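You operate a simulated robot arm through the tools that you are given. There is no shell and no other tool.

You are at the controls of a simulated two-armed robot. One attempt, no reset.

TASK
Top up the middle red box with oil to between the marks.
Fine: use the green tank's oil plunger, spill nothing, and shut the lid again.

Only the result counts: the job must be done as asked and must still hold three seconds after the hand-in. Knocking over, shifting, dropping, spilling or breaking anything else fails it. A push-on lid holds only when it is set on centred and level and pressed home; a screw cap is set on level and turned clockwise until tight.

THE ROBOT
Two 7-joint arms with fingered hands on one trunk that stands fixed in place. Base frame: the origin is at the foot of the trunk, x ahead of it, y to its left, z up. Lengths are in cm, angles in degrees, forces in N, time in s.
The left shoulder is at [6.8, 17, 120.4], the right one opposite. With the tool pointing down near the work surface each hand reaches from about 30 to 76 cm from the base axis, measured 20 degrees to its own side. Payload 4 kg a hand.
The tool frame of a hand sits at the grasp point between the pads (the TCP): z along the fingers, y along the line on which they close. The tips reach 2.6 cm beyond it. The gripper opens to 13.2 cm; its body begins 7.3 cm behind the TCP. The gripper is a hand of 4 fingers: y runs from the thumb to the fingers, the wrist lies at [0, 0, -22.4] in the tool frame, and closing takes about 1.5 s.
Orientation is told as [roll, pitch, yaw] about the base's x, y, z axes, in that order, counted from this pose: with the fingers straight down and closing along the base's y, the tool's x points along the base's -x, its y along +y and its z along -z.

THE INTERFACE
- The arms move only by the tool step_arm. It takes "left_motion", "right_motion" or both (then of equal length, played together; a hand with none holds still); each is one flat list of numbers, 6 for each row, row after row: the shift along the tool's x, y, z in m, then the turn, a rotation vector about the tool's x, y, z in degrees. In form: [dx, dy, dz, rx, ry, rz, dx, dy, dz, rx, ry, rz, ...]. A call has 1 to 20 rows; each row shifts and turns the commanded pose from where the row before left it, along the tool's axes as they then stand. "left_grip" and "right_grip" are, for a hand that has rows, the finger opening in m, from 0 to 0.132, set as the call begins (left out, the last holds). A row lasts 0.2 s, in which the tool goes at most 5 cm and 8.6 degrees; a call with a longer step from one row to the next is refused whole, and so is a gripper value outside its range. Where a pose cannot be reached the arm comes as near as it can. A force on the tool above 40 N (or 10 N above the force at the start of the call, whichever is more), or a blocked arm, ends the call early, and 0.2 s more pass. The fingers move at their own pace (about 10.8 cm/s each) and stop on an object; they squeeze with about 31 N. The grip force told is the motor's: it shows also when the fingers shut on nothing. Time passes only in rows, and 0.2 s behind the last, so rows that do not move let the fingers close. The reply holds the time, the measured pose of the TCP, the force on the tool along the base axes, the opening and the grip force, in the units named above and with some noise, with the torque about the TCP (base axes, N m) and any sound that the robot's microphone picked up, and new pictures: "show" is both (left out), scene, wrist or none (wrist: the cameras of the hands that moved).
- Cameras (640 x 400 px; columns grow to the right, rows downward): "scene" is now at [15.21, -2.48, 139.85]; the picture's right is [-0.31, -0.95, 0.00], its down [-0.39, 0.13, -0.91] and it looks along [0.87, -0.28, -0.41] (base axes); focal length 214 px, centre (320, 200). "left" rides on the left gripper at [-7.3, 0.6, -9.3] in its tool frame; the picture's right is [-0.08, -1.00, 0.00], its down [0.78, -0.06, -0.62] and it looks along [0.62, -0.05, 0.79] (tool axes); focal length 230 px, centre (320, 200). "right" rides on the right gripper at [7.3, 0.6, -9.4] in its tool frame; the picture's right is [-0.08, 1.00, 0.00], its down [-0.79, -0.06, -0.62] and it looks along [-0.61, -0.05, 0.79] (tool axes); focal length 230 px, centre (320, 200). There is no depth. A picture from a camera that has moved, and an enlarged one, comes with that camera's place and axes in the base frame and with its lens.
- slide_trunk(by): moves the trunk up (or, below 0, down) by that many cm; the arms and the scene camera ride with it, the base frame stays. It gives what a move gives, with no picture.
- set_grasp(shape, hand): the hand has 4 fingers and takes this shape, open, in about a second: jaw (thumb against the fingers, like two jaws); tri (thumb and two fingers); tip (a fingertip pinch); poke (one finger out to press); point (the index stretched); flat (the hand flat); cup (the hand cupped); fist (a fist). The gripper value then closes the fingers along that shape, each until it touches; the sizes above hold for jaw. It gives what a move gives, with no picture.
- pan_tilt(pan, tilt): turns the head with the scene camera to pan (to the left, within 80 degrees either way) and tilt (down, from -29 to 69), counted from straight ahead of the robot (the tilt from the chest, where the trunk bows). It gives what a move gives, and a new picture of the scene camera.
- inspect(camera, box): a new picture of the part [left, top, right, bottom] of that camera's present view, enlarged. No time passes.
- job_done(): hands the job in; it is judged then, once.

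Places have to be worked out from the pictures, the camera data and where the tool is seen. Open the grippers and draw the arms clear of the work before you hand the job in, unless the task says otherwise.

The tools are called after ">>>" by a JSON object that holds its "method" and its "body". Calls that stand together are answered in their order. step_arm: Moves the arms, as the interface text tells. Its arguments: {"type":"object","properties":{"left_motion":{"type":"array","items":{"type":"number"}},"left_grip":{"type":"number"},"right_motion":{"type":"array","items":{"type":"number"}},"right_grip":{"type":"number"},"show":{"type":"string","enum":["both","scene","wrist","none"]}},"required":[]} The other tools are called the same way: slide_trunk (by) moves the trunk up or down; set_grasp (shape, hand) gives the hand a shape; pan_tilt (pan, tilt) turns the head that bears the scene camera; inspect (camera, box) takes an enlarged picture of a part of a camera's view; job_done () hands the job in.

At the start:

```text
time_s: 0.0
left_eef_pos: [45.83, 5.23, 138.65]
left_tool_rot: [0.1, -0.2, 0.0]
left_ft_force: [-0.1, 0.0, -0.2]
left_moment: [0.0, -0.02, 0.0]
left_width: 13.18
left_gripper_force: 0.1
left_shape: jaw
right_eef_pos: [40.27, -34.66, 135.71]
right_tool_rot: [0.0, 0.0, 0.0]
right_ft_force: [-0.5, 0.1, 0.3]
right_moment: [0.04, -0.03, 0.03]
right_width: 13.19
right_gripper_force: 0.1
right_shape: jaw
trunk travel left (down, up): [-21.7, 13.5]
head pan, tilt (commanded): [-17.8, 24.5]
```

scene: 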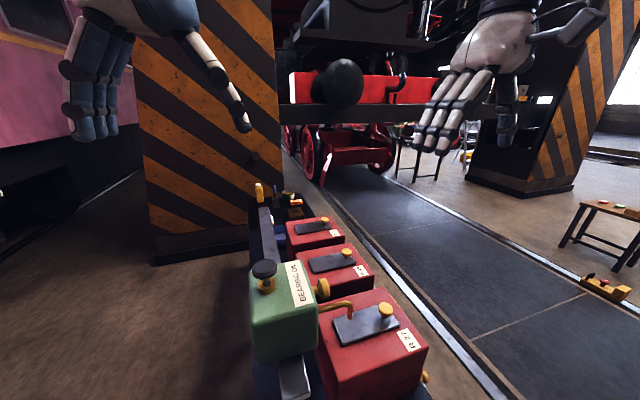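
right: 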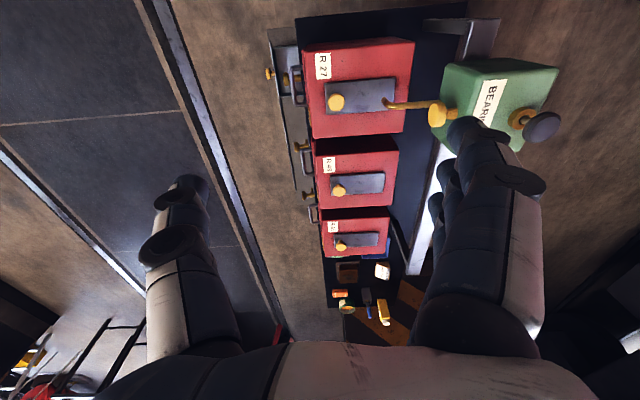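
left: 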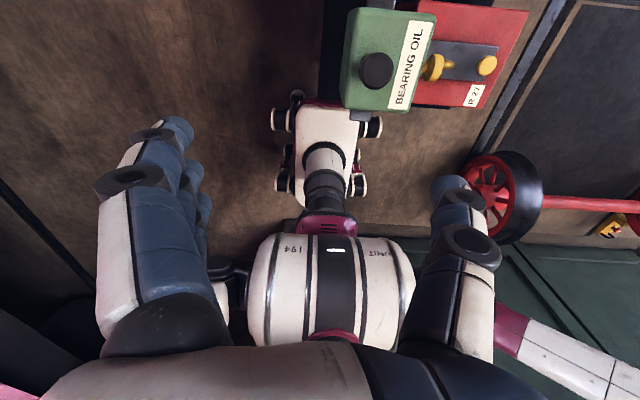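

I see three red boxes in a row and a green tank with a black-knobbed plunger on a rail. I'll take enlarged looks before moving anything.

>>> {"method": "inspect", "body": {"camera": "scene", "box": [240, 170, 440, 400]}}

>>> {"method": "inspect", "body": {"camera": "right", "box": [250, 0, 570, 200]}}

>>> {"method": "inspect", "body": {"camera": "right", "box": [260, 130, 460, 340]}}

>>> {"method": "inspect", "body": {"camera": "left", "box": [320, 0, 560, 150]}}

```text
1.74 times, centred on (340, 285) of scene
camera zoom: at [15.21, -2.48, 139.85], right [-0.31, -0.95, 0.0], down [-0.39, 0.13, -0.91], along [0.87, -0.28, -0.41], focal length 373 px, centre (285, 52)
```

zoom: 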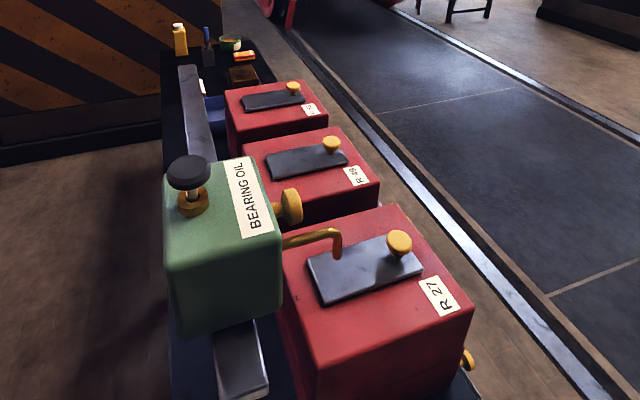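

```text
2.00 times, centred on (410, 100) of right
camera zoom: at [32.88, -34.21, 144.99], right [0.08, 1.0, 0.0], down [0.79, -0.06, 0.62], along [0.61, -0.05, -0.79], focal length 460 px, centre (140, 400)
```

zoom: 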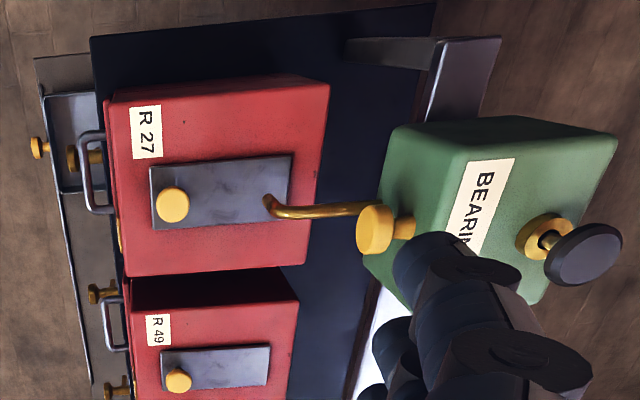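

```text
1.90 times, centred on (360, 235) of right
camera zoom: at [32.88, -34.21, 144.99], right [0.08, 1.0, 0.0], down [0.79, -0.06, 0.62], along [0.61, -0.05, -0.79], focal length 438 px, centre (244, 133)
```

zoom: 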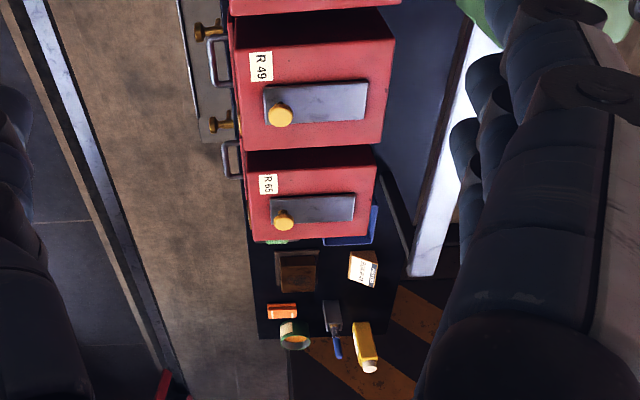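

```text
2.67 times, centred on (440, 75) of left
camera zoom: at [53.03, 5.74, 148.01], right [0.08, -1.0, 0.0], down [-0.79, -0.06, 0.62], along [-0.61, -0.05, -0.79], focal length 614 px, centre (0, 533)
```

zoom: 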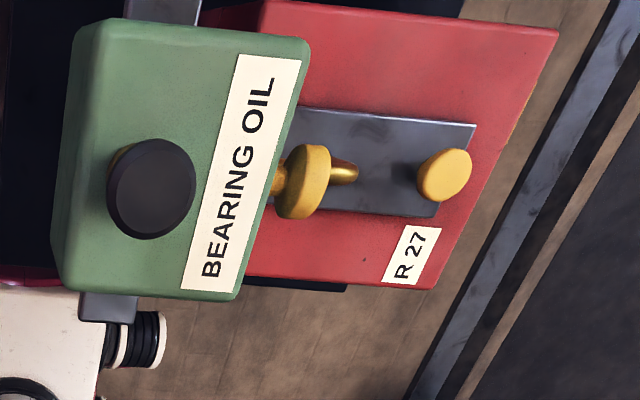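

The middle box (R49) has its knob near [74, -32, 88]. The plunger knob is near [48, -2, 112], and the tank's spout hangs over R27. I'll take the right hand round to the outer (-y) side to look for the sight glass and level marks on the box fronts.

>>> {"method": "step_arm", "body": {"right_motion": [-0.027, -0.035, 0, 0, 0, 0, -0.027, -0.035, 0, 0, 0, 0, -0.027, -0.035, 0, 0, 0, 0, -0.027, -0.035, 0, 0, 0, 0, -0.027, -0.035, 0, 0, 0, 0, -0.027, -0.035, 0, 0, 0, 0, 0, 0, 0.047, 0, 0, -6.1, 0, 0, 0.047, 0, 0, -6.1, 0, 0, 0.047, 0, 0, -6.1, 0, 0, 0.047, 0, 0, -6.1, 0, 0, 0.047, 0, 0, -6.1, 0, 0, 0.047, 0, 0, -6.1, 0, 0, 0.047, 0, 0, -6.1, 0, 0, 0.047, 0, 0, -6.1, 0, 0, 0.047, 0, 0, -6.1, 0, 0, 0, 0, -8, 0, 0, 0, 0, 0, -8, 0, 0, 0, 0, 0, -8, 0, 0, 0, 0, 0, -8, 0, 0, 0, 0, 0, -8, 0]}}

```text
time_s: 4.2
left_eef_pos: [45.7, 5.21, 138.72]
left_tool_rot: [0.0, -0.1, 0.0]
left_ft_force: [0.7, -0.5, 0.0]
left_moment: [0.02, -0.02, -0.01]
left_width: 13.19
left_gripper_force: 0.0
left_shape: jaw
right_eef_pos: [53.54, -53.28, 91.69]
right_tool_rot: [0.0, -40.0, 55.0]
right_ft_force: [0.4, 0.3, 0.7]
right_moment: [0.01, -0.01, -0.01]
right_width: 13.22
right_gripper_force: 0.0
right_shape: jaw
right hand out of reach, approached as far as the arm can: row 5, 6
trunk travel left (down, up): [-21.7, 13.5]
head pan, tilt (commanded): [-17.8, 24.5]
camera scene: at [15.2, -2.51, 139.85], right [-0.31, -0.95, 0.0], down [-0.39, 0.13, -0.91], along [0.87, -0.28, -0.41], focal length 214 px, centre (320, 200)
camera right: at [46.33, -62.51, 94.06], right [-0.78, 0.62, 0.05], down [0.17, 0.13, 0.98], along [0.6, 0.77, -0.21], focal length 230 px, centre (320, 200)
```

scene: 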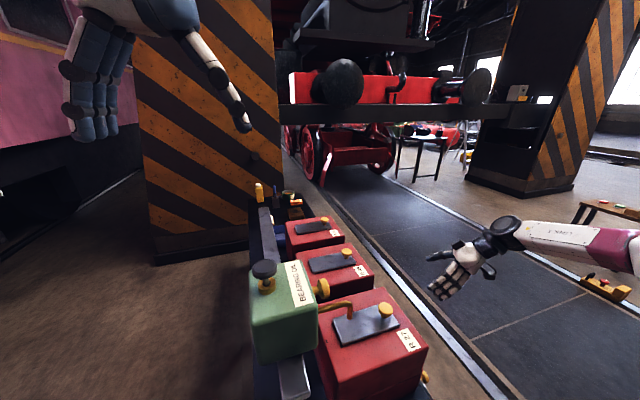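
right: 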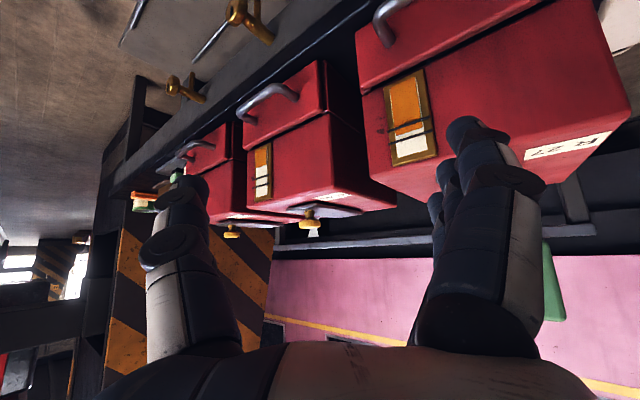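

The picture is upside down, and each box front carries a sight glass with two marks. I'll enlarge the gauges.

>>> {"method": "inspect", "body": {"camera": "right", "box": [200, 100, 360, 260]}}

>>> {"method": "inspect", "body": {"camera": "right", "box": [235, 135, 295, 205]}}

>>> {"method": "inspect", "body": {"camera": "right", "box": [340, 0, 640, 200]}}

>>> {"method": "inspect", "body": {"camera": "right", "box": [100, 0, 360, 160]}}

```text
2.50 times, centred on (280, 180) of right
camera zoom: at [46.33, -62.51, 94.06], right [-0.78, 0.62, 0.05], down [0.17, 0.13, 0.98], along [0.6, 0.77, -0.21], focal length 575 px, centre (420, 250)
```

zoom: 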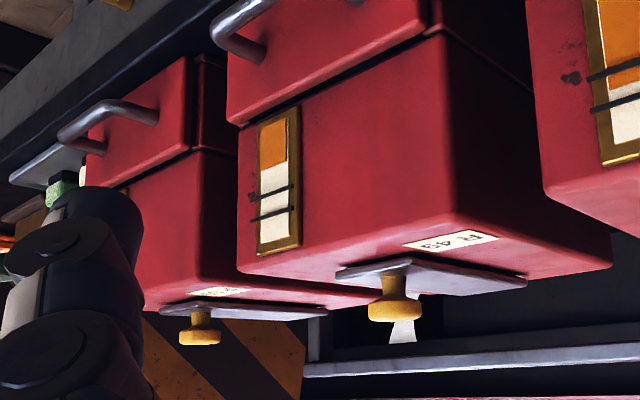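

```text
5.71 times, centred on (265, 170) of right
camera zoom: at [46.33, -62.51, 94.06], right [-0.78, 0.62, 0.05], down [0.17, 0.13, 0.98], along [0.6, 0.77, -0.21], focal length 1315 px, centre (634, 371)
```

zoom: 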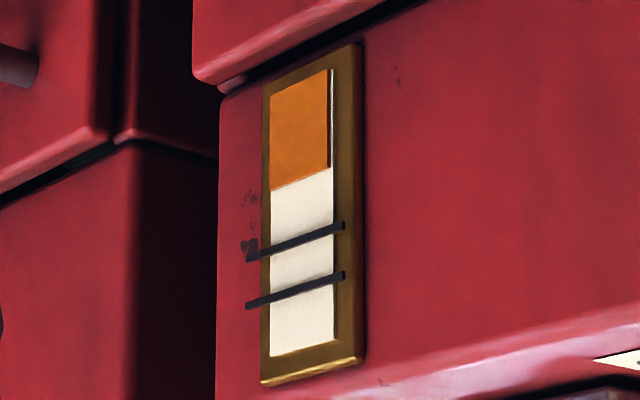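

```text
2.00 times, centred on (490, 100) of right
camera zoom: at [46.33, -62.51, 94.06], right [-0.78, 0.62, 0.05], down [0.17, 0.13, 0.98], along [0.6, 0.77, -0.21], focal length 460 px, centre (-20, 400)
```

zoom: 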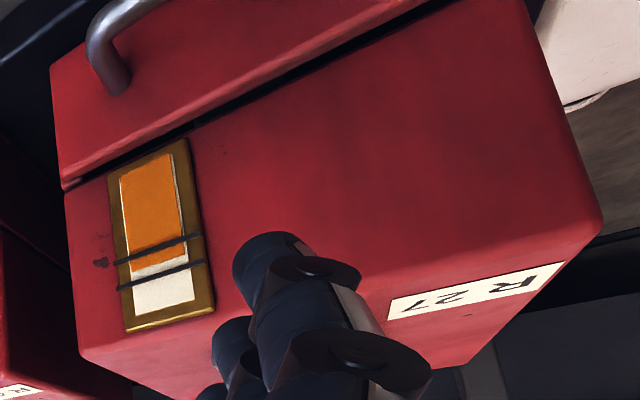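

```text
2.46 times, centred on (230, 80) of right
camera zoom: at [46.33, -62.51, 94.06], right [-0.78, 0.62, 0.05], down [0.17, 0.13, 0.98], along [0.6, 0.77, -0.21], focal length 566 px, centre (542, 495)
```

zoom: 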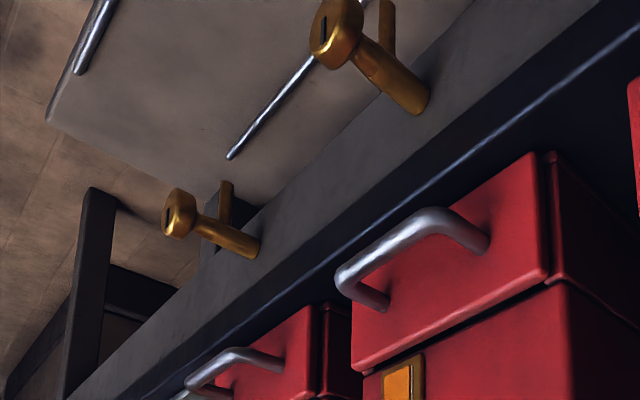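

R49's oil stands below both marks, while R27's is between its own. Next I need to know how the lid, spout, tank rail and the yellow side knob work, so I'll zoom in on those.

>>> {"method": "inspect", "body": {"camera": "scene", "box": [240, 250, 340, 400]}}

>>> {"method": "inspect", "body": {"camera": "scene", "box": [310, 270, 440, 370]}}

>>> {"method": "inspect", "body": {"camera": "scene", "box": [280, 210, 380, 300]}}

>>> {"method": "inspect", "body": {"camera": "left", "box": [330, 0, 530, 130]}}

>>> {"method": "inspect", "body": {"camera": "scene", "box": [230, 170, 330, 260]}}

```text
2.67 times, centred on (290, 325) of scene
camera zoom: at [15.2, -2.51, 139.85], right [-0.31, -0.95, 0.0], down [-0.39, 0.13, -0.91], along [0.87, -0.28, -0.41], focal length 572 px, centre (400, -133)
```

zoom: 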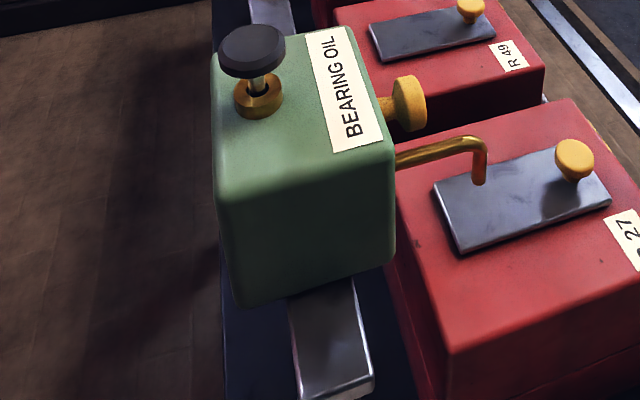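

```text
4.00 times, centred on (375, 320) of scene
camera zoom: at [15.2, -2.51, 139.85], right [-0.31, -0.95, 0.0], down [-0.39, 0.13, -0.91], along [0.87, -0.28, -0.41], focal length 858 px, centre (100, -280)
```

zoom: 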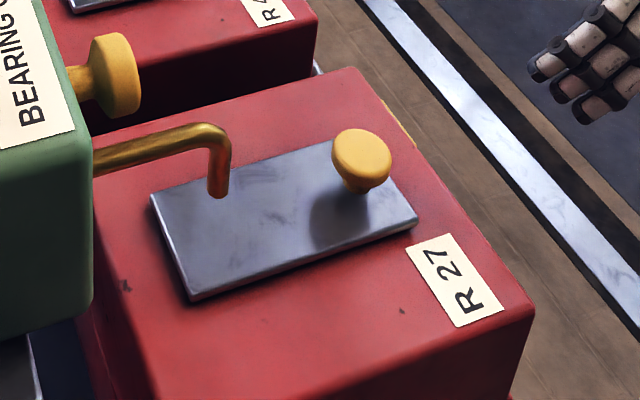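

```text
4.44 times, centred on (330, 255) of scene
camera zoom: at [15.2, -2.51, 139.85], right [-0.31, -0.95, 0.0], down [-0.39, 0.13, -0.91], along [0.87, -0.28, -0.41], focal length 953 px, centre (276, -44)
```

zoom: 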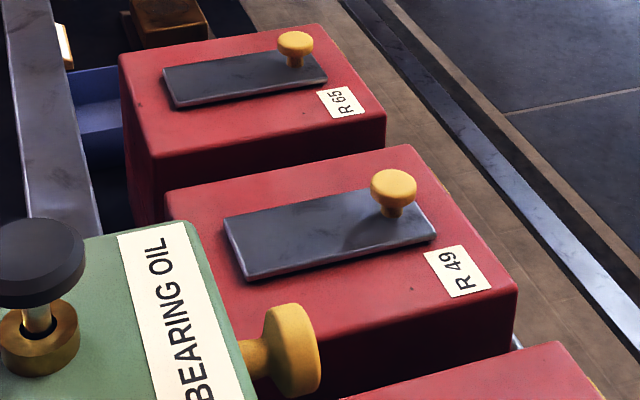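

```text
3.08 times, centred on (430, 65) of left
camera zoom: at [53.02, 5.7, 148.02], right [0.08, -1.0, 0.0], down [-0.79, -0.06, 0.62], along [-0.61, -0.05, -0.79], focal length 708 px, centre (-18, 615)
```

zoom: 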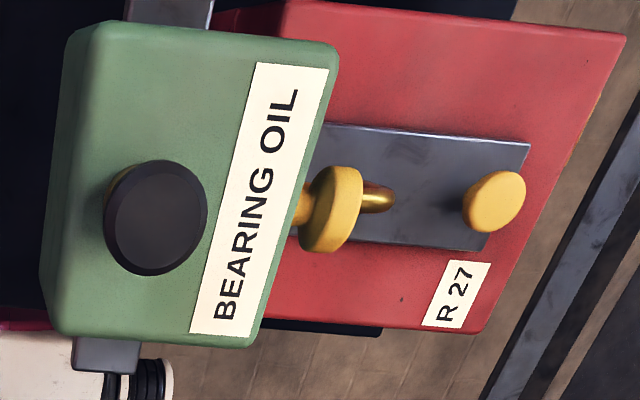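

```text
4.44 times, centred on (280, 215) of scene
camera zoom: at [15.2, -2.51, 139.85], right [-0.31, -0.95, 0.0], down [-0.39, 0.13, -0.91], along [0.87, -0.28, -0.41], focal length 953 px, centre (498, 133)
```

zoom: 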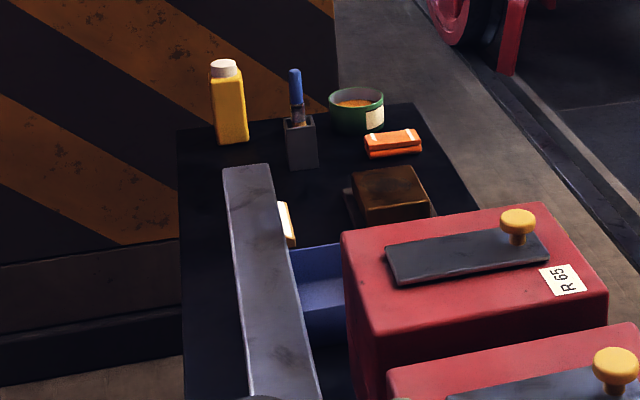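

The tank sits on a rail and its spout tip is near [48.4, -21, 90]. The R49 lid is a grey plate of about 7 x 16 cm, with its knob near [73.3, -31.5, 89.5]. I'll raise the right hand, yaw it back and bring it above R49's knob, tilted 25° forward, for a closer look.

>>> {"method": "step_arm", "body": {"right_motion": [-0.0165, 0, -0.0197, 5.05, 0, 6.02, -0.0165, 0, -0.0197, 5.05, 0, 6.02, -0.0165, 0, -0.0197, 5.05, 0, 6.02, -0.0165, 0, -0.0197, 5.05, 0, 6.02, -0.0165, 0, -0.0197, 5.05, 0, 6.02, -0.0165, 0, -0.0197, 5.05, 0, 6.02, -0.0165, 0, -0.0197, 5.05, 0, 6.02, 0, 0, 0, 0, 7.5, 0, 0, 0, 0, 0, 7.5, 0, -0.02, 0.0311, 0.0246, 0, 0, 0, -0.02, 0.0311, 0.0246, 0, 0, 0, -0.02, 0.0311, 0.0246, 0, 0, 0, -0.02, 0.0311, 0.0246, 0, 0, 0, -0.02, 0.0311, 0.0246, 0, 0, 0, -0.02, 0.0311, 0.0246, 0, 0, 0, -0.02, 0.0311, 0.0246, 0, 0, 0]}}

```text
time_s: 7.6
left_eef_pos: [45.86, 5.28, 138.72]
left_tool_rot: [-0.1, 0.0, 0.0]
left_ft_force: [0.3, 0.3, 0.6]
left_moment: [-0.01, 0.02, 0.0]
left_width: 13.18
left_gripper_force: 0.1
left_shape: jaw
right_eef_pos: [73.44, -31.51, 99.79]
right_tool_rot: [0.2, -25.0, -0.2]
right_ft_force: [0.7, 0.0, 0.6]
right_moment: [0.01, 0.04, -0.03]
right_width: 13.18
right_gripper_force: 0.1
right_shape: jaw
trunk travel left (down, up): [-21.7, 13.5]
head pan, tilt (commanded): [-17.8, 24.5]
camera scene: at [15.31, -2.42, 139.83], right [-0.31, -0.95, 0.0], down [-0.4, 0.13, -0.91], along [0.87, -0.28, -0.41], focal length 214 px, centre (320, 200)
camera right: at [62.89, -31.03, 105.28], right [0.07, 1.0, 0.03], down [0.45, -0.06, 0.89], along [0.89, -0.05, -0.45], focal length 230 px, centre (320, 200)
```

scene: 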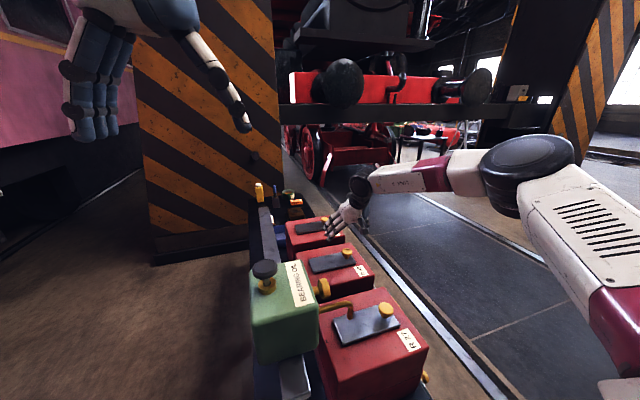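
right: 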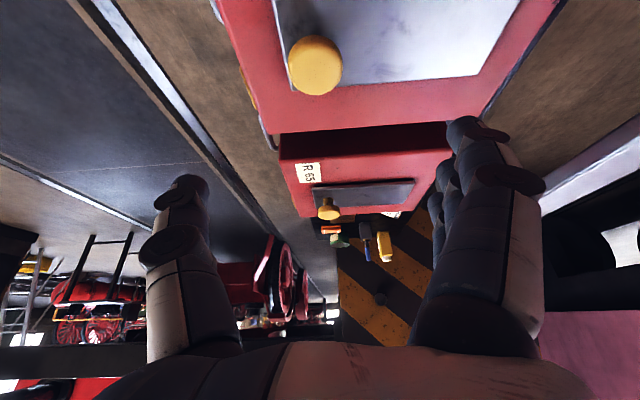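

The knob lies at about [72.9, -31.6, 89.7], so it's just behind and below the TCP. I'll zoom in on the lid plate to look for hinges or guides.

>>> {"method": "inspect", "body": {"camera": "right", "box": [220, 0, 560, 150]}}

>>> {"method": "inspect", "body": {"camera": "right", "box": [270, 130, 460, 260]}}

```text
1.88 times, centred on (390, 75) of right
camera zoom: at [62.89, -31.03, 105.28], right [0.07, 1.0, 0.03], down [0.45, -0.06, 0.89], along [0.89, -0.05, -0.45], focal length 433 px, centre (188, 435)
```

zoom: 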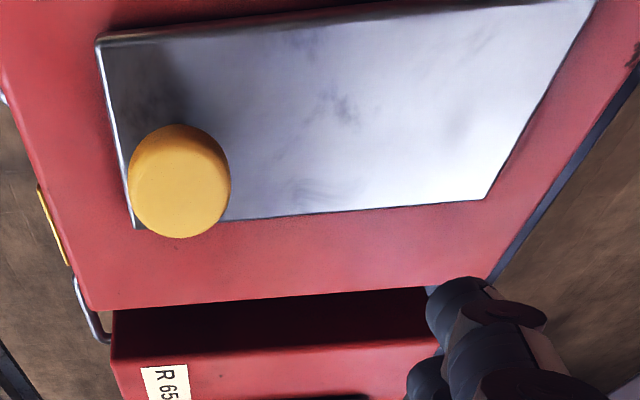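

```text
3.08 times, centred on (365, 195) of right
camera zoom: at [62.89, -31.03, 105.28], right [0.07, 1.0, 0.03], down [0.45, -0.06, 0.89], along [0.89, -0.05, -0.45], focal length 708 px, centre (182, 215)
```

zoom: 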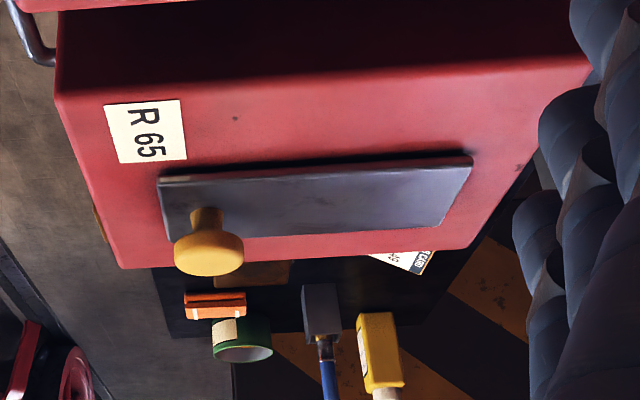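

No hinges are visible: the plate is flat, with the knob at its aisle (-y) end. I'll lower the half-open hand around the knob and check before closing.

>>> {"method": "step_arm", "body": {"right_motion": [0.0149, -0.0003, 0.027, 0, 0, 0, 0.0149, -0.0003, 0.027, 0, 0, 0, 0.012, -0.0003, 0.023, 0, 0, 0], "right_grip": 0.08}}

```text
time_s: 8.4
left_eef_pos: [45.78, 5.24, 138.64]
left_tool_rot: [0.1, -0.1, 0.1]
left_ft_force: [0.4, -0.5, 0.3]
left_moment: [-0.01, 0.01, 0.03]
left_width: 13.18
left_gripper_force: 0.0
left_shape: jaw
right_eef_pos: [73.05, -31.54, 91.08]
right_tool_rot: [0.0, -25.0, -0.1]
right_ft_force: [0.7, -0.2, 0.2]
right_moment: [0.0, 0.01, -0.01]
right_width: 8.05
right_gripper_force: 0.0
right_shape: jaw
trunk travel left (down, up): [-21.7, 13.5]
head pan, tilt (commanded): [-17.8, 24.5]
camera scene: at [15.29, -2.49, 139.83], right [-0.31, -0.95, 0.0], down [-0.4, 0.13, -0.91], along [0.87, -0.28, -0.41], focal length 214 px, centre (320, 200)
camera right: at [62.45, -31.1, 96.46], right [0.07, 1.0, 0.03], down [0.45, -0.06, 0.89], along [0.89, -0.05, -0.45], focal length 230 px, centre (320, 200)
```

scene: 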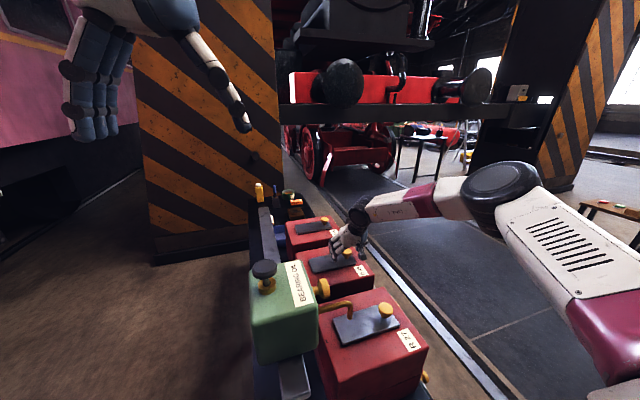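
right: 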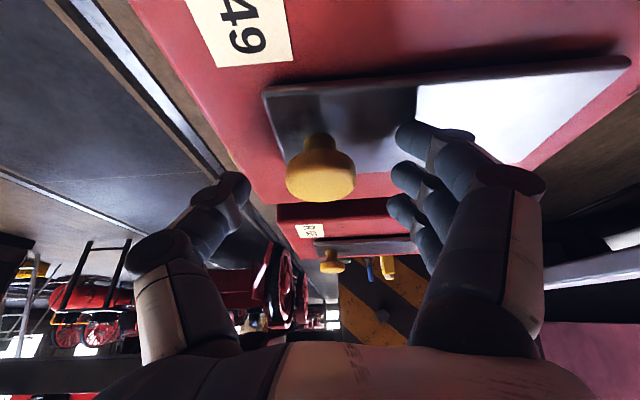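

The knob sits centred between thumb and fingers, with its disc about 1 cm below the TCP. I'll lower 1 cm and close gently.

>>> {"method": "step_arm", "body": {"right_motion": [0.0042, -0.001, 0.0091, 0, 0, 0, 0, 0, 0, 0, 0, 0], "right_grip": 0.08, "show": "none"}}

>>> {"method": "step_arm", "body": {"right_motion": [0, 0, 0, 0, 0, 0, 0, 0, 0, 0, 0, 0, 0, 0, 0, 0, 0, 0, 0, 0, 0, 0, 0, 0, 0, 0, 0, 0, 0, 0, 0, 0, 0, 0, 0, 0, 0, 0, 0, 0, 0, 0], "right_grip": 0.02}}

```text
time_s: 9.0
left_eef_pos: [45.38, 5.45, 138.89]
left_tool_rot: [-0.1, -0.1, 0.2]
left_ft_force: [-0.1, -0.5, -0.1]
left_moment: [0.02, -0.03, 0.03]
left_width: 13.18
left_gripper_force: 0.1
left_shape: jaw
right_eef_pos: [73.08, -31.58, 90.84]
right_tool_rot: [0.3, -25.6, -0.3]
right_ft_force: [6.6, -2.0, 29.5]
right_moment: [1.5, 0.23, -0.33]
right_width: 7.97
right_gripper_force: 0.1
right_shape: jaw
trunk travel left (down, up): [-21.7, 13.5]
head pan, tilt (commanded): [-17.8, 24.5]
```

```text
time_s: 10.6
left_eef_pos: [45.47, 5.42, 138.86]
left_tool_rot: [-0.1, -0.3, 0.1]
left_ft_force: [-0.9, 0.3, 0.0]
left_moment: [0.02, -0.03, -0.01]
left_width: 13.17
left_gripper_force: 0.1
left_shape: jaw
right_eef_pos: [73.04, -31.5, 90.76]
right_tool_rot: [0.1, -25.5, -0.2]
right_ft_force: [12.0, -0.9, 35.7]
right_moment: [2.09, 0.37, -0.52]
right_width: 3.15
right_gripper_force: 31.5
right_shape: jaw
trunk travel left (down, up): [-21.7, 13.5]
head pan, tilt (commanded): [-17.8, 24.5]
camera scene: at [14.96, -2.36, 139.89], right [-0.31, -0.95, 0.0], down [-0.39, 0.13, -0.91], along [0.87, -0.28, -0.41], focal length 214 px, centre (320, 200)
camera right: at [62.37, -31.05, 96.02], right [0.07, 1.0, 0.04], down [0.44, -0.06, 0.89], along [0.89, -0.05, -0.45], focal length 230 px, centre (320, 200)
```

scene: 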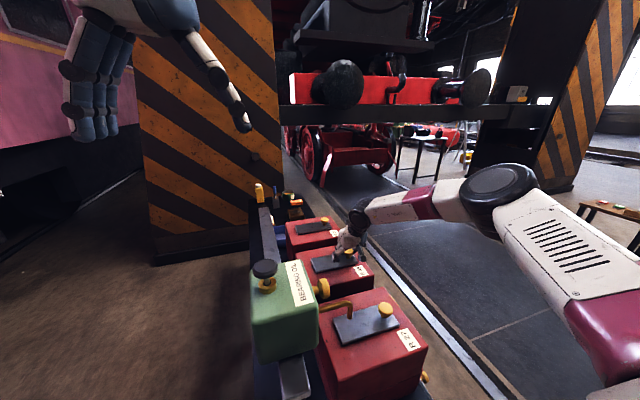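
right: 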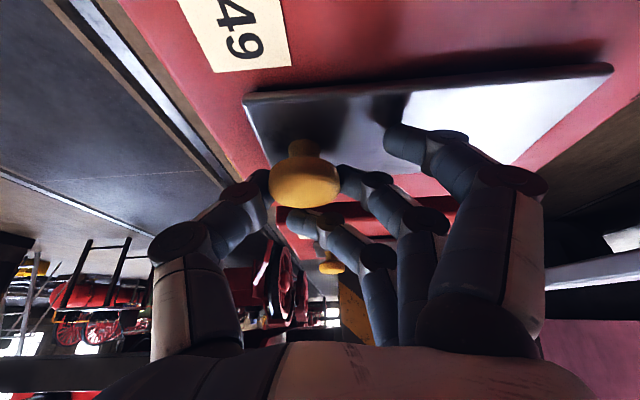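

The knob is held at a width of 3.15 cm, and the plate already slid about 1 cm toward -y as the fingers closed. The hand is pressing down at 35 N with a finger on the plate, so I'll ease that off first.

>>> {"method": "step_arm", "body": {"right_motion": [-0.0015, 0, -0.0032, 0, 0, 0, -0.001, 0, -0.0022, 0, 0, 0]}}

```text
time_s: 11.2
left_eef_pos: [45.84, 5.26, 138.61]
left_tool_rot: [-0.1, 0.0, 0.0]
left_ft_force: [-0.3, 0.1, -0.3]
left_moment: [-0.01, 0.03, -0.01]
left_width: 13.17
left_gripper_force: 0.1
left_shape: jaw
right_eef_pos: [72.96, -31.65, 90.8]
right_tool_rot: [-0.1, -25.0, -0.2]
right_ft_force: [15.4, -0.5, 19.1]
right_moment: [1.64, 0.24, -0.24]
right_width: 3.03
right_gripper_force: 30.8
right_shape: jaw
trunk travel left (down, up): [-21.7, 13.5]
head pan, tilt (commanded): [-17.8, 24.5]
camera scene: at [15.21, -2.42, 139.83], right [-0.31, -0.95, 0.0], down [-0.39, 0.13, -0.91], along [0.87, -0.28, -0.41], focal length 214 px, centre (320, 200)
camera right: at [62.36, -31.11, 96.16], right [0.07, 1.0, 0.03], down [0.45, -0.06, 0.89], along [0.89, -0.05, -0.45], focal length 230 px, centre (320, 200)
```

scene: 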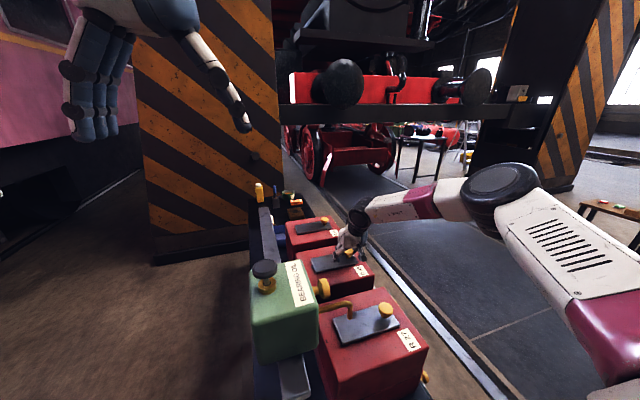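
right: 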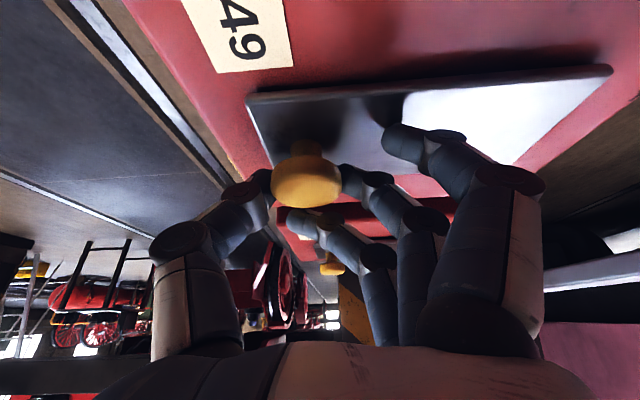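

The forces are easing. I'll relieve a little more and start pulling the lid toward -y in small steps.

>>> {"method": "step_arm", "body": {"right_motion": [-0.0031, 0, -0.0019, 0, 0, 0, 0, -0.005, 0, 0, 0, 0, 0, -0.005, 0, 0, 0, 0, 0, -0.005, 0, 0, 0, 0, 0, -0.005, 0, 0, 0, 0]}}

```text
time_s: 12.4
left_eef_pos: [45.93, 5.16, 138.62]
left_tool_rot: [0.1, 0.0, -0.1]
left_ft_force: [-0.2, -0.5, 0.3]
left_moment: [0.0, 0.0, -0.02]
left_width: 13.13
left_gripper_force: 0.0
left_shape: jaw
right_eef_pos: [73.12, -33.89, 90.76]
right_tool_rot: [0.0, -24.7, -0.1]
right_ft_force: [-0.8, 0.8, -13.4]
right_moment: [0.28, 0.16, 0.07]
right_width: 2.13
right_gripper_force: 30.7
right_shape: jaw
trunk travel left (down, up): [-21.7, 13.5]
head pan, tilt (commanded): [-17.8, 24.5]
camera scene: at [15.37, -2.55, 139.8], right [-0.31, -0.95, 0.0], down [-0.4, 0.13, -0.91], along [0.87, -0.28, -0.42], focal length 214 px, centre (320, 200)
camera right: at [62.54, -33.31, 96.2], right [0.07, 1.0, 0.03], down [0.46, -0.06, 0.89], along [0.89, -0.05, -0.46], focal length 230 px, centre (320, 200)
```

scene: 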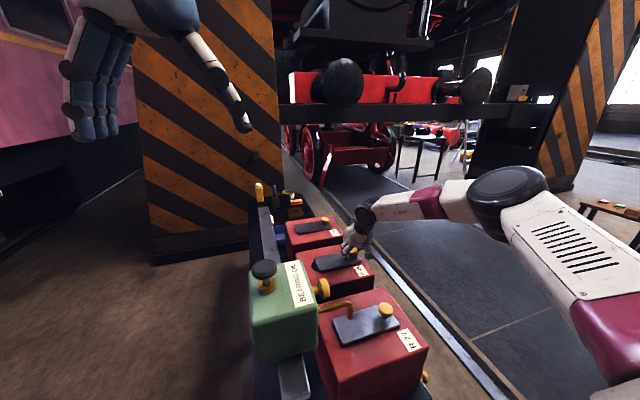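
right: 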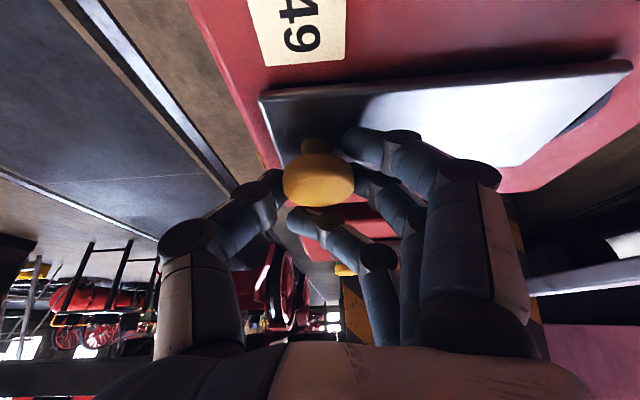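

The lid is sliding: a dark opening edge now shows at the +y end. I'll ease the 13 N upward pull and keep sliding.

>>> {"method": "step_arm", "body": {"right_motion": [0.0011, -0.005, 0.0023, 0, 0, 0, 0, -0.007, 0, 0, 0, 0, 0, -0.007, 0, 0, 0, 0, 0, -0.007, 0, 0, 0, 0]}}

```text
time_s: 13.4
left_eef_pos: [45.84, 5.26, 138.6]
left_tool_rot: [-0.1, 0.1, 0.0]
left_ft_force: [-0.1, -0.4, -0.4]
left_moment: [0.02, -0.01, -0.02]
left_width: 13.17
left_gripper_force: 0.0
left_shape: jaw
right_eef_pos: [73.21, -36.48, 90.75]
right_tool_rot: [0.1, -24.9, 0.0]
right_ft_force: [-5.4, 0.7, -12.7]
right_moment: [0.31, 0.24, 0.05]
right_width: 2.12
right_gripper_force: 31.1
right_shape: jaw
trunk travel left (down, up): [-21.7, 13.5]
head pan, tilt (commanded): [-17.8, 24.5]
camera scene: at [15.29, -2.55, 139.83], right [-0.31, -0.95, 0.0], down [-0.4, 0.13, -0.91], along [0.87, -0.28, -0.41], focal length 214 px, centre (320, 200)
camera right: at [62.59, -35.89, 96.13], right [0.07, 1.0, 0.03], down [0.45, -0.06, 0.89], along [0.89, -0.05, -0.46], focal length 230 px, centre (320, 200)
```

scene: 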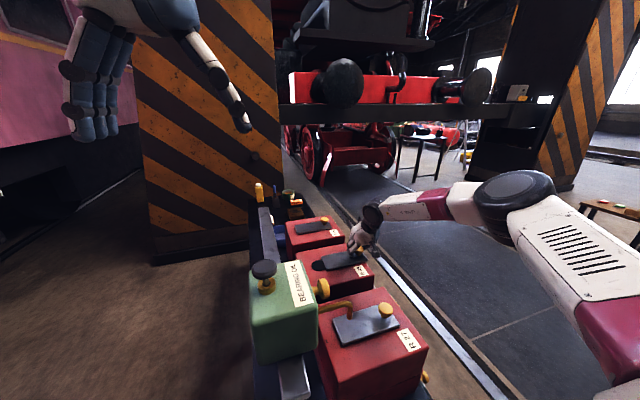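
right: 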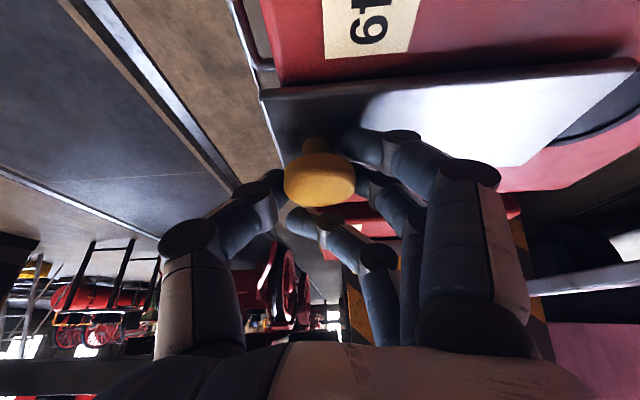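

A round filler hole is coming into view at the +y end. I'll zoom in on the scene to see how far open it is.

>>> {"method": "inspect", "body": {"camera": "scene", "box": [280, 210, 400, 300]}}

>>> {"method": "inspect", "body": {"camera": "right", "box": [440, 20, 640, 220]}}

```text
4.44 times, centred on (340, 255) of scene
camera zoom: at [15.29, -2.55, 139.83], right [-0.31, -0.95, 0.0], down [-0.4, 0.13, -0.91], along [0.87, -0.28, -0.41], focal length 953 px, centre (231, -44)
```

zoom: 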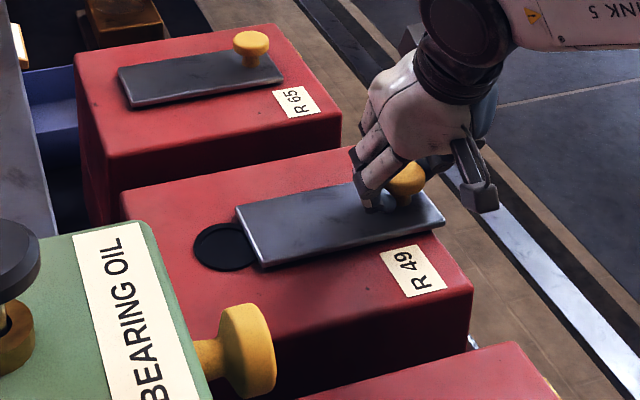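

```text
2.00 times, centred on (540, 120) of right
camera zoom: at [62.59, -35.89, 96.13], right [0.07, 1.0, 0.03], down [0.45, -0.06, 0.89], along [0.89, -0.05, -0.46], focal length 460 px, centre (-120, 360)
```

zoom: 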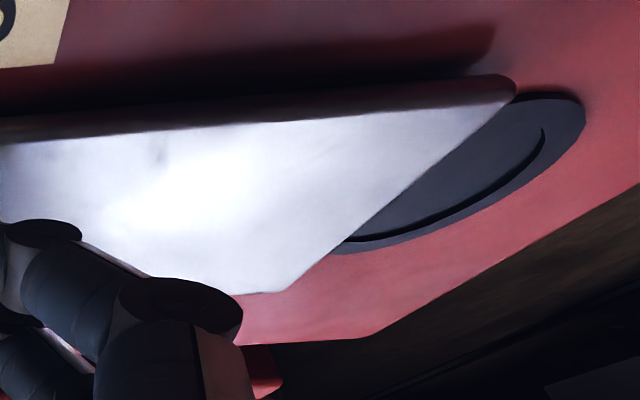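

The hole is partly uncovered. I'll pull about 3.2 cm further and watch for an end stop.

>>> {"method": "step_arm", "body": {"right_motion": [0.0006, -0.008, 0.0012, 0, 0, 0, 0, -0.008, 0, 0, 0, 0, 0, -0.008, 0, 0, 0, 0, 0, -0.008, 0, 0, 0, 0]}}

>>> {"method": "inspect", "body": {"camera": "scene", "box": [280, 210, 400, 300]}}

```text
time_s: 14.4
left_eef_pos: [45.89, 5.44, 138.62]
left_tool_rot: [0.0, 0.0, 0.1]
left_ft_force: [-0.2, 0.1, 0.4]
left_moment: [-0.02, 0.03, 0.03]
left_width: 13.2
left_gripper_force: 0.0
left_shape: jaw
right_eef_pos: [73.34, -39.06, 90.87]
right_tool_rot: [0.3, -25.1, 0.0]
right_ft_force: [2.2, 19.2, -5.1]
right_moment: [0.32, 0.11, 0.16]
right_width: 1.88
right_gripper_force: 30.9
right_shape: jaw
trunk travel left (down, up): [-21.7, 13.5]
head pan, tilt (commanded): [-17.8, 24.5]
camera scene: at [15.3, -2.28, 139.85], right [-0.3, -0.95, 0.0], down [-0.4, 0.12, -0.91], along [0.87, -0.28, -0.41], focal length 214 px, centre (320, 200)
camera right: at [62.68, -38.62, 96.19], right [0.07, 1.0, 0.04], down [0.45, -0.06, 0.89], along [0.89, -0.05, -0.45], focal length 230 px, centre (320, 200)
```

scene: 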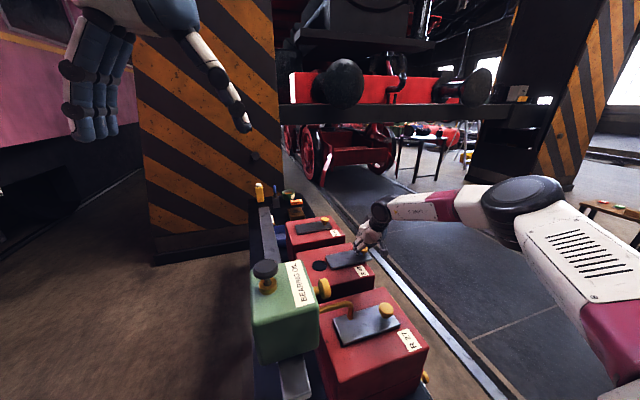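
right: 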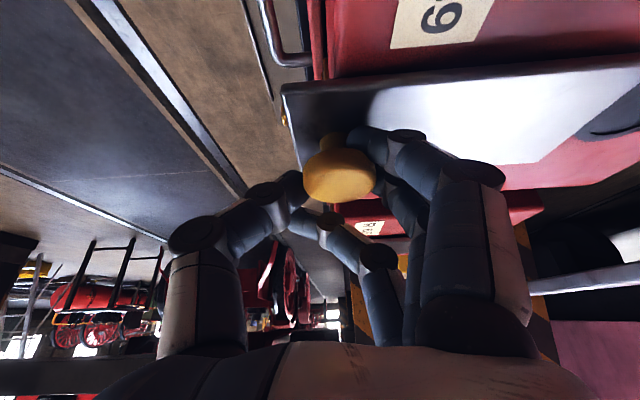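

```text
4.44 times, centred on (340, 255) of scene
camera zoom: at [15.3, -2.28, 139.85], right [-0.3, -0.95, 0.0], down [-0.4, 0.12, -0.91], along [0.87, -0.28, -0.41], focal length 953 px, centre (231, -44)
```

zoom: 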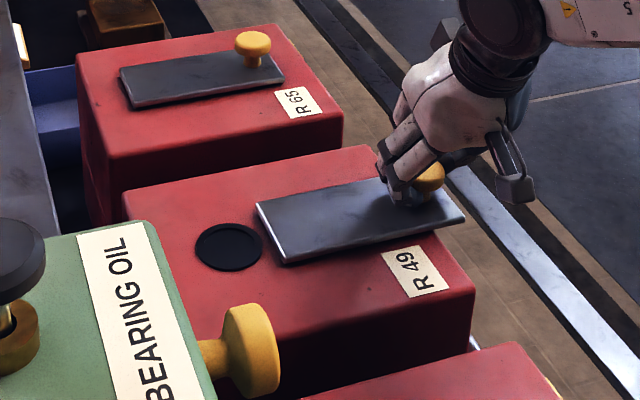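

The hole at about [73.7, -21.1] is fully uncovered and the lid has reached its stop (19 N). I'll relax the pull, open the fingers and lift straight off the knob.

>>> {"method": "step_arm", "body": {"right_motion": [0, 0.004, 0, 0, 0, 0, 0, 0, 0, 0, 0, 0], "show": "none"}}

>>> {"method": "step_arm", "body": {"right_motion": [0, 0, 0, 0, 0, 0, 0, 0, 0, 0, 0, 0, 0, 0, 0, 0, 0, 0, 0, 0, 0, 0, 0, 0, 0, 0, 0, 0, 0, 0], "right_grip": 0.08}}

```text
time_s: 15.0
left_eef_pos: [45.83, 5.42, 138.67]
left_tool_rot: [-0.1, 0.1, 0.1]
left_ft_force: [-0.3, 0.2, -0.8]
left_moment: [0.03, 0.0, -0.02]
left_width: 13.18
left_gripper_force: 0.1
left_shape: jaw
right_eef_pos: [73.25, -39.01, 90.79]
right_tool_rot: [0.1, -25.1, -0.1]
right_ft_force: [6.7, 11.5, -0.5]
right_moment: [0.24, -0.06, 0.13]
right_width: 1.92
right_gripper_force: 30.7
right_shape: jaw
trunk travel left (down, up): [-21.7, 13.5]
head pan, tilt (commanded): [-17.8, 24.5]
```

```text
time_s: 16.2
left_eef_pos: [45.57, 5.34, 138.87]
left_tool_rot: [-0.2, -0.1, 0.0]
left_ft_force: [0.5, -0.2, -1.0]
left_moment: [0.02, 0.03, -0.02]
left_width: 13.18
left_gripper_force: 0.2
left_shape: jaw
right_eef_pos: [73.06, -39.08, 90.87]
right_tool_rot: [0.1, -25.2, -0.2]
right_ft_force: [3.0, -1.1, 15.0]
right_moment: [0.52, 0.18, -0.1]
right_width: 7.81
right_gripper_force: 0.0
right_shape: jaw
trunk travel left (down, up): [-21.7, 13.5]
head pan, tilt (commanded): [-17.8, 24.5]
camera scene: at [15.07, -2.42, 139.88], right [-0.31, -0.95, 0.0], down [-0.39, 0.13, -0.91], along [0.87, -0.28, -0.41], focal length 214 px, centre (320, 200)
camera right: at [62.51, -38.58, 96.26], right [0.07, 1.0, 0.03], down [0.45, -0.06, 0.89], along [0.89, -0.05, -0.45], focal length 230 px, centre (320, 200)
```

scene: 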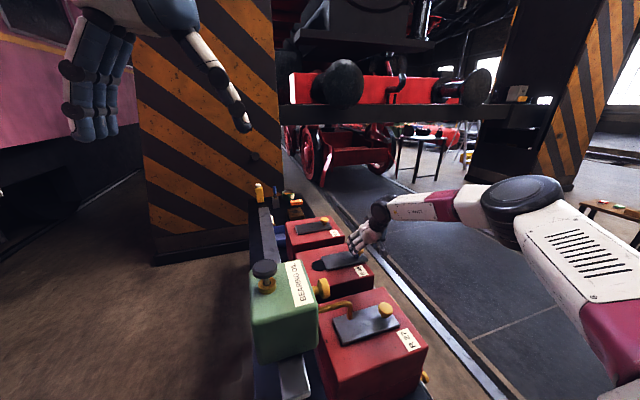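
right: 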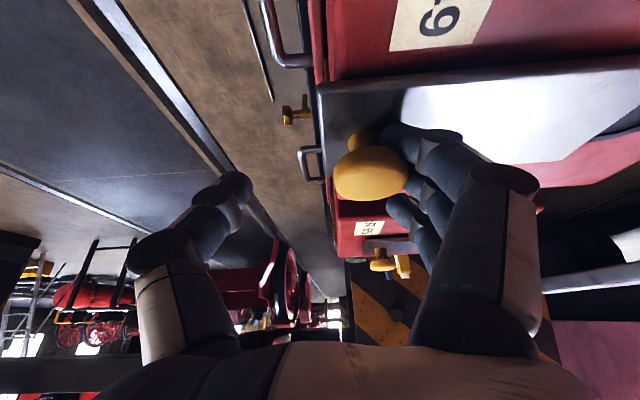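

Opening the fingers seems to have dragged the lid back a little. I'll check the hole.

>>> {"method": "inspect", "body": {"camera": "scene", "box": [280, 210, 400, 300]}}

>>> {"method": "inspect", "body": {"camera": "right", "box": [280, 60, 520, 260]}}

```text
4.44 times, centred on (340, 255) of scene
camera zoom: at [15.07, -2.42, 139.88], right [-0.31, -0.95, 0.0], down [-0.39, 0.13, -0.91], along [0.87, -0.28, -0.41], focal length 953 px, centre (231, -44)
```

zoom: 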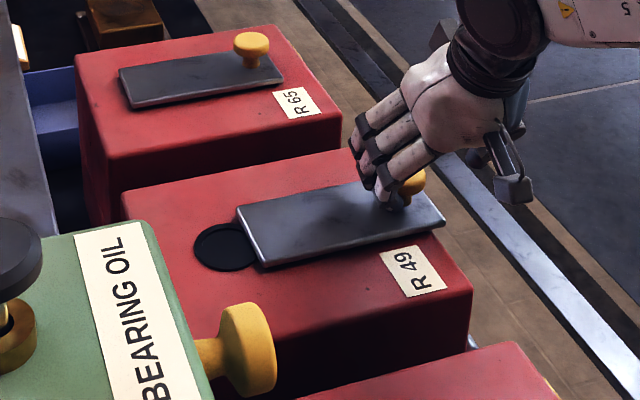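

```text
2.00 times, centred on (400, 160) of right
camera zoom: at [62.51, -38.58, 96.26], right [0.07, 1.0, 0.03], down [0.45, -0.06, 0.89], along [0.89, -0.05, -0.45], focal length 460 px, centre (160, 280)
```

zoom: 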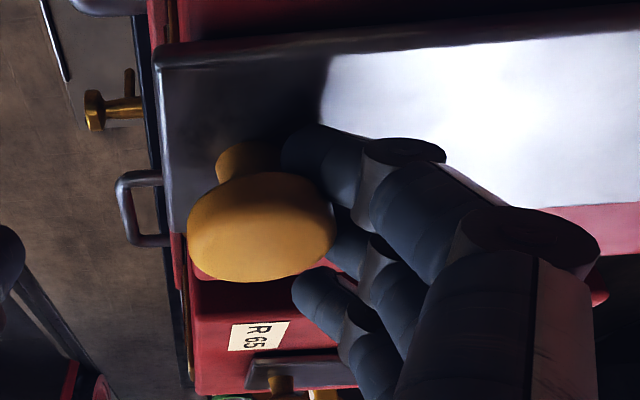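

The lid was dragged back about 1.5 cm and slides easily. I'll raise slightly to take the fingertips off the plate, then push the knob back to its stop with the open fingers.

>>> {"method": "step_arm", "body": {"right_motion": [-0.0025, 0, -0.0054, 0, 0, 0, 0, 0, 0, 0, 0, 0, 0, -0.005, 0, 0, 0, 0, 0, -0.005, 0, 0, 0, 0, 0, -0.005, 0, 0, 0, 0, 0, -0.005, 0, 0, 0, 0]}}

>>> {"method": "inspect", "body": {"camera": "scene", "box": [280, 210, 400, 300]}}

```text
time_s: 17.6
left_eef_pos: [45.68, 5.27, 138.69]
left_tool_rot: [-0.1, -0.1, 0.2]
left_ft_force: [0.8, 0.7, 0.3]
left_moment: [0.01, -0.01, 0.02]
left_width: 13.19
left_gripper_force: 0.1
left_shape: jaw
right_eef_pos: [73.14, -41.07, 91.31]
right_tool_rot: [0.0, -24.9, -0.1]
right_ft_force: [0.2, 4.0, -1.7]
right_moment: [0.05, -0.01, 0.02]
right_width: 8.17
right_gripper_force: 0.1
right_shape: jaw
trunk travel left (down, up): [-21.7, 13.5]
head pan, tilt (commanded): [-17.8, 24.5]
camera scene: at [15.24, -2.42, 139.84], right [-0.31, -0.95, 0.0], down [-0.39, 0.13, -0.91], along [0.87, -0.28, -0.41], focal length 214 px, centre (320, 200)
camera right: at [62.56, -40.54, 96.67], right [0.07, 1.0, 0.03], down [0.45, -0.06, 0.89], along [0.89, -0.05, -0.45], focal length 230 px, centre (320, 200)
```

scene: 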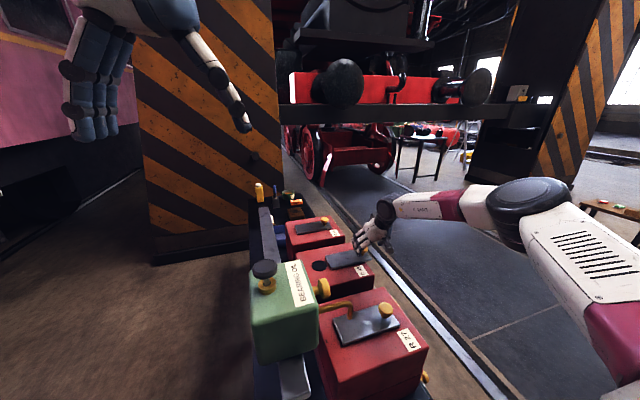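
right: 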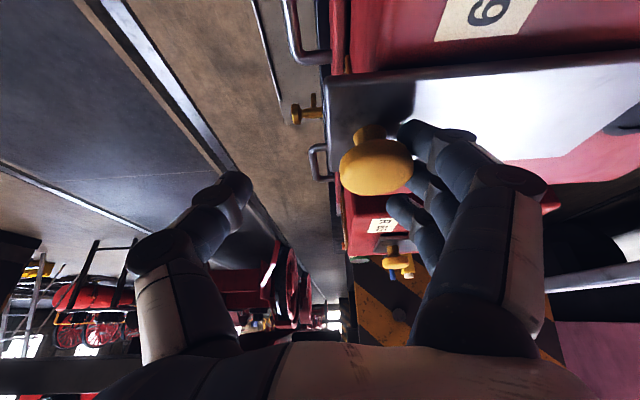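

```text
4.44 times, centred on (340, 255) of scene
camera zoom: at [15.24, -2.42, 139.84], right [-0.31, -0.95, 0.0], down [-0.39, 0.13, -0.91], along [0.87, -0.28, -0.41], focal length 953 px, centre (231, -44)
```

zoom: 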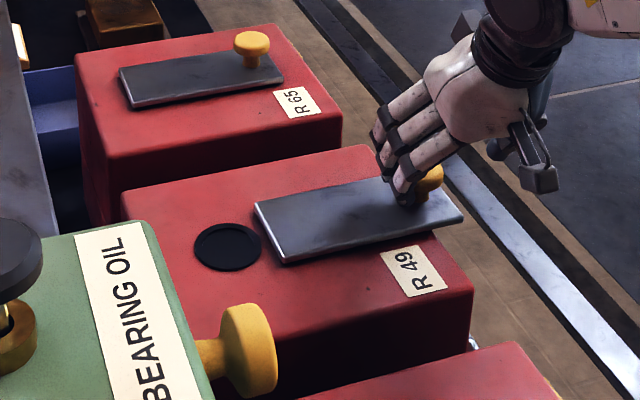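

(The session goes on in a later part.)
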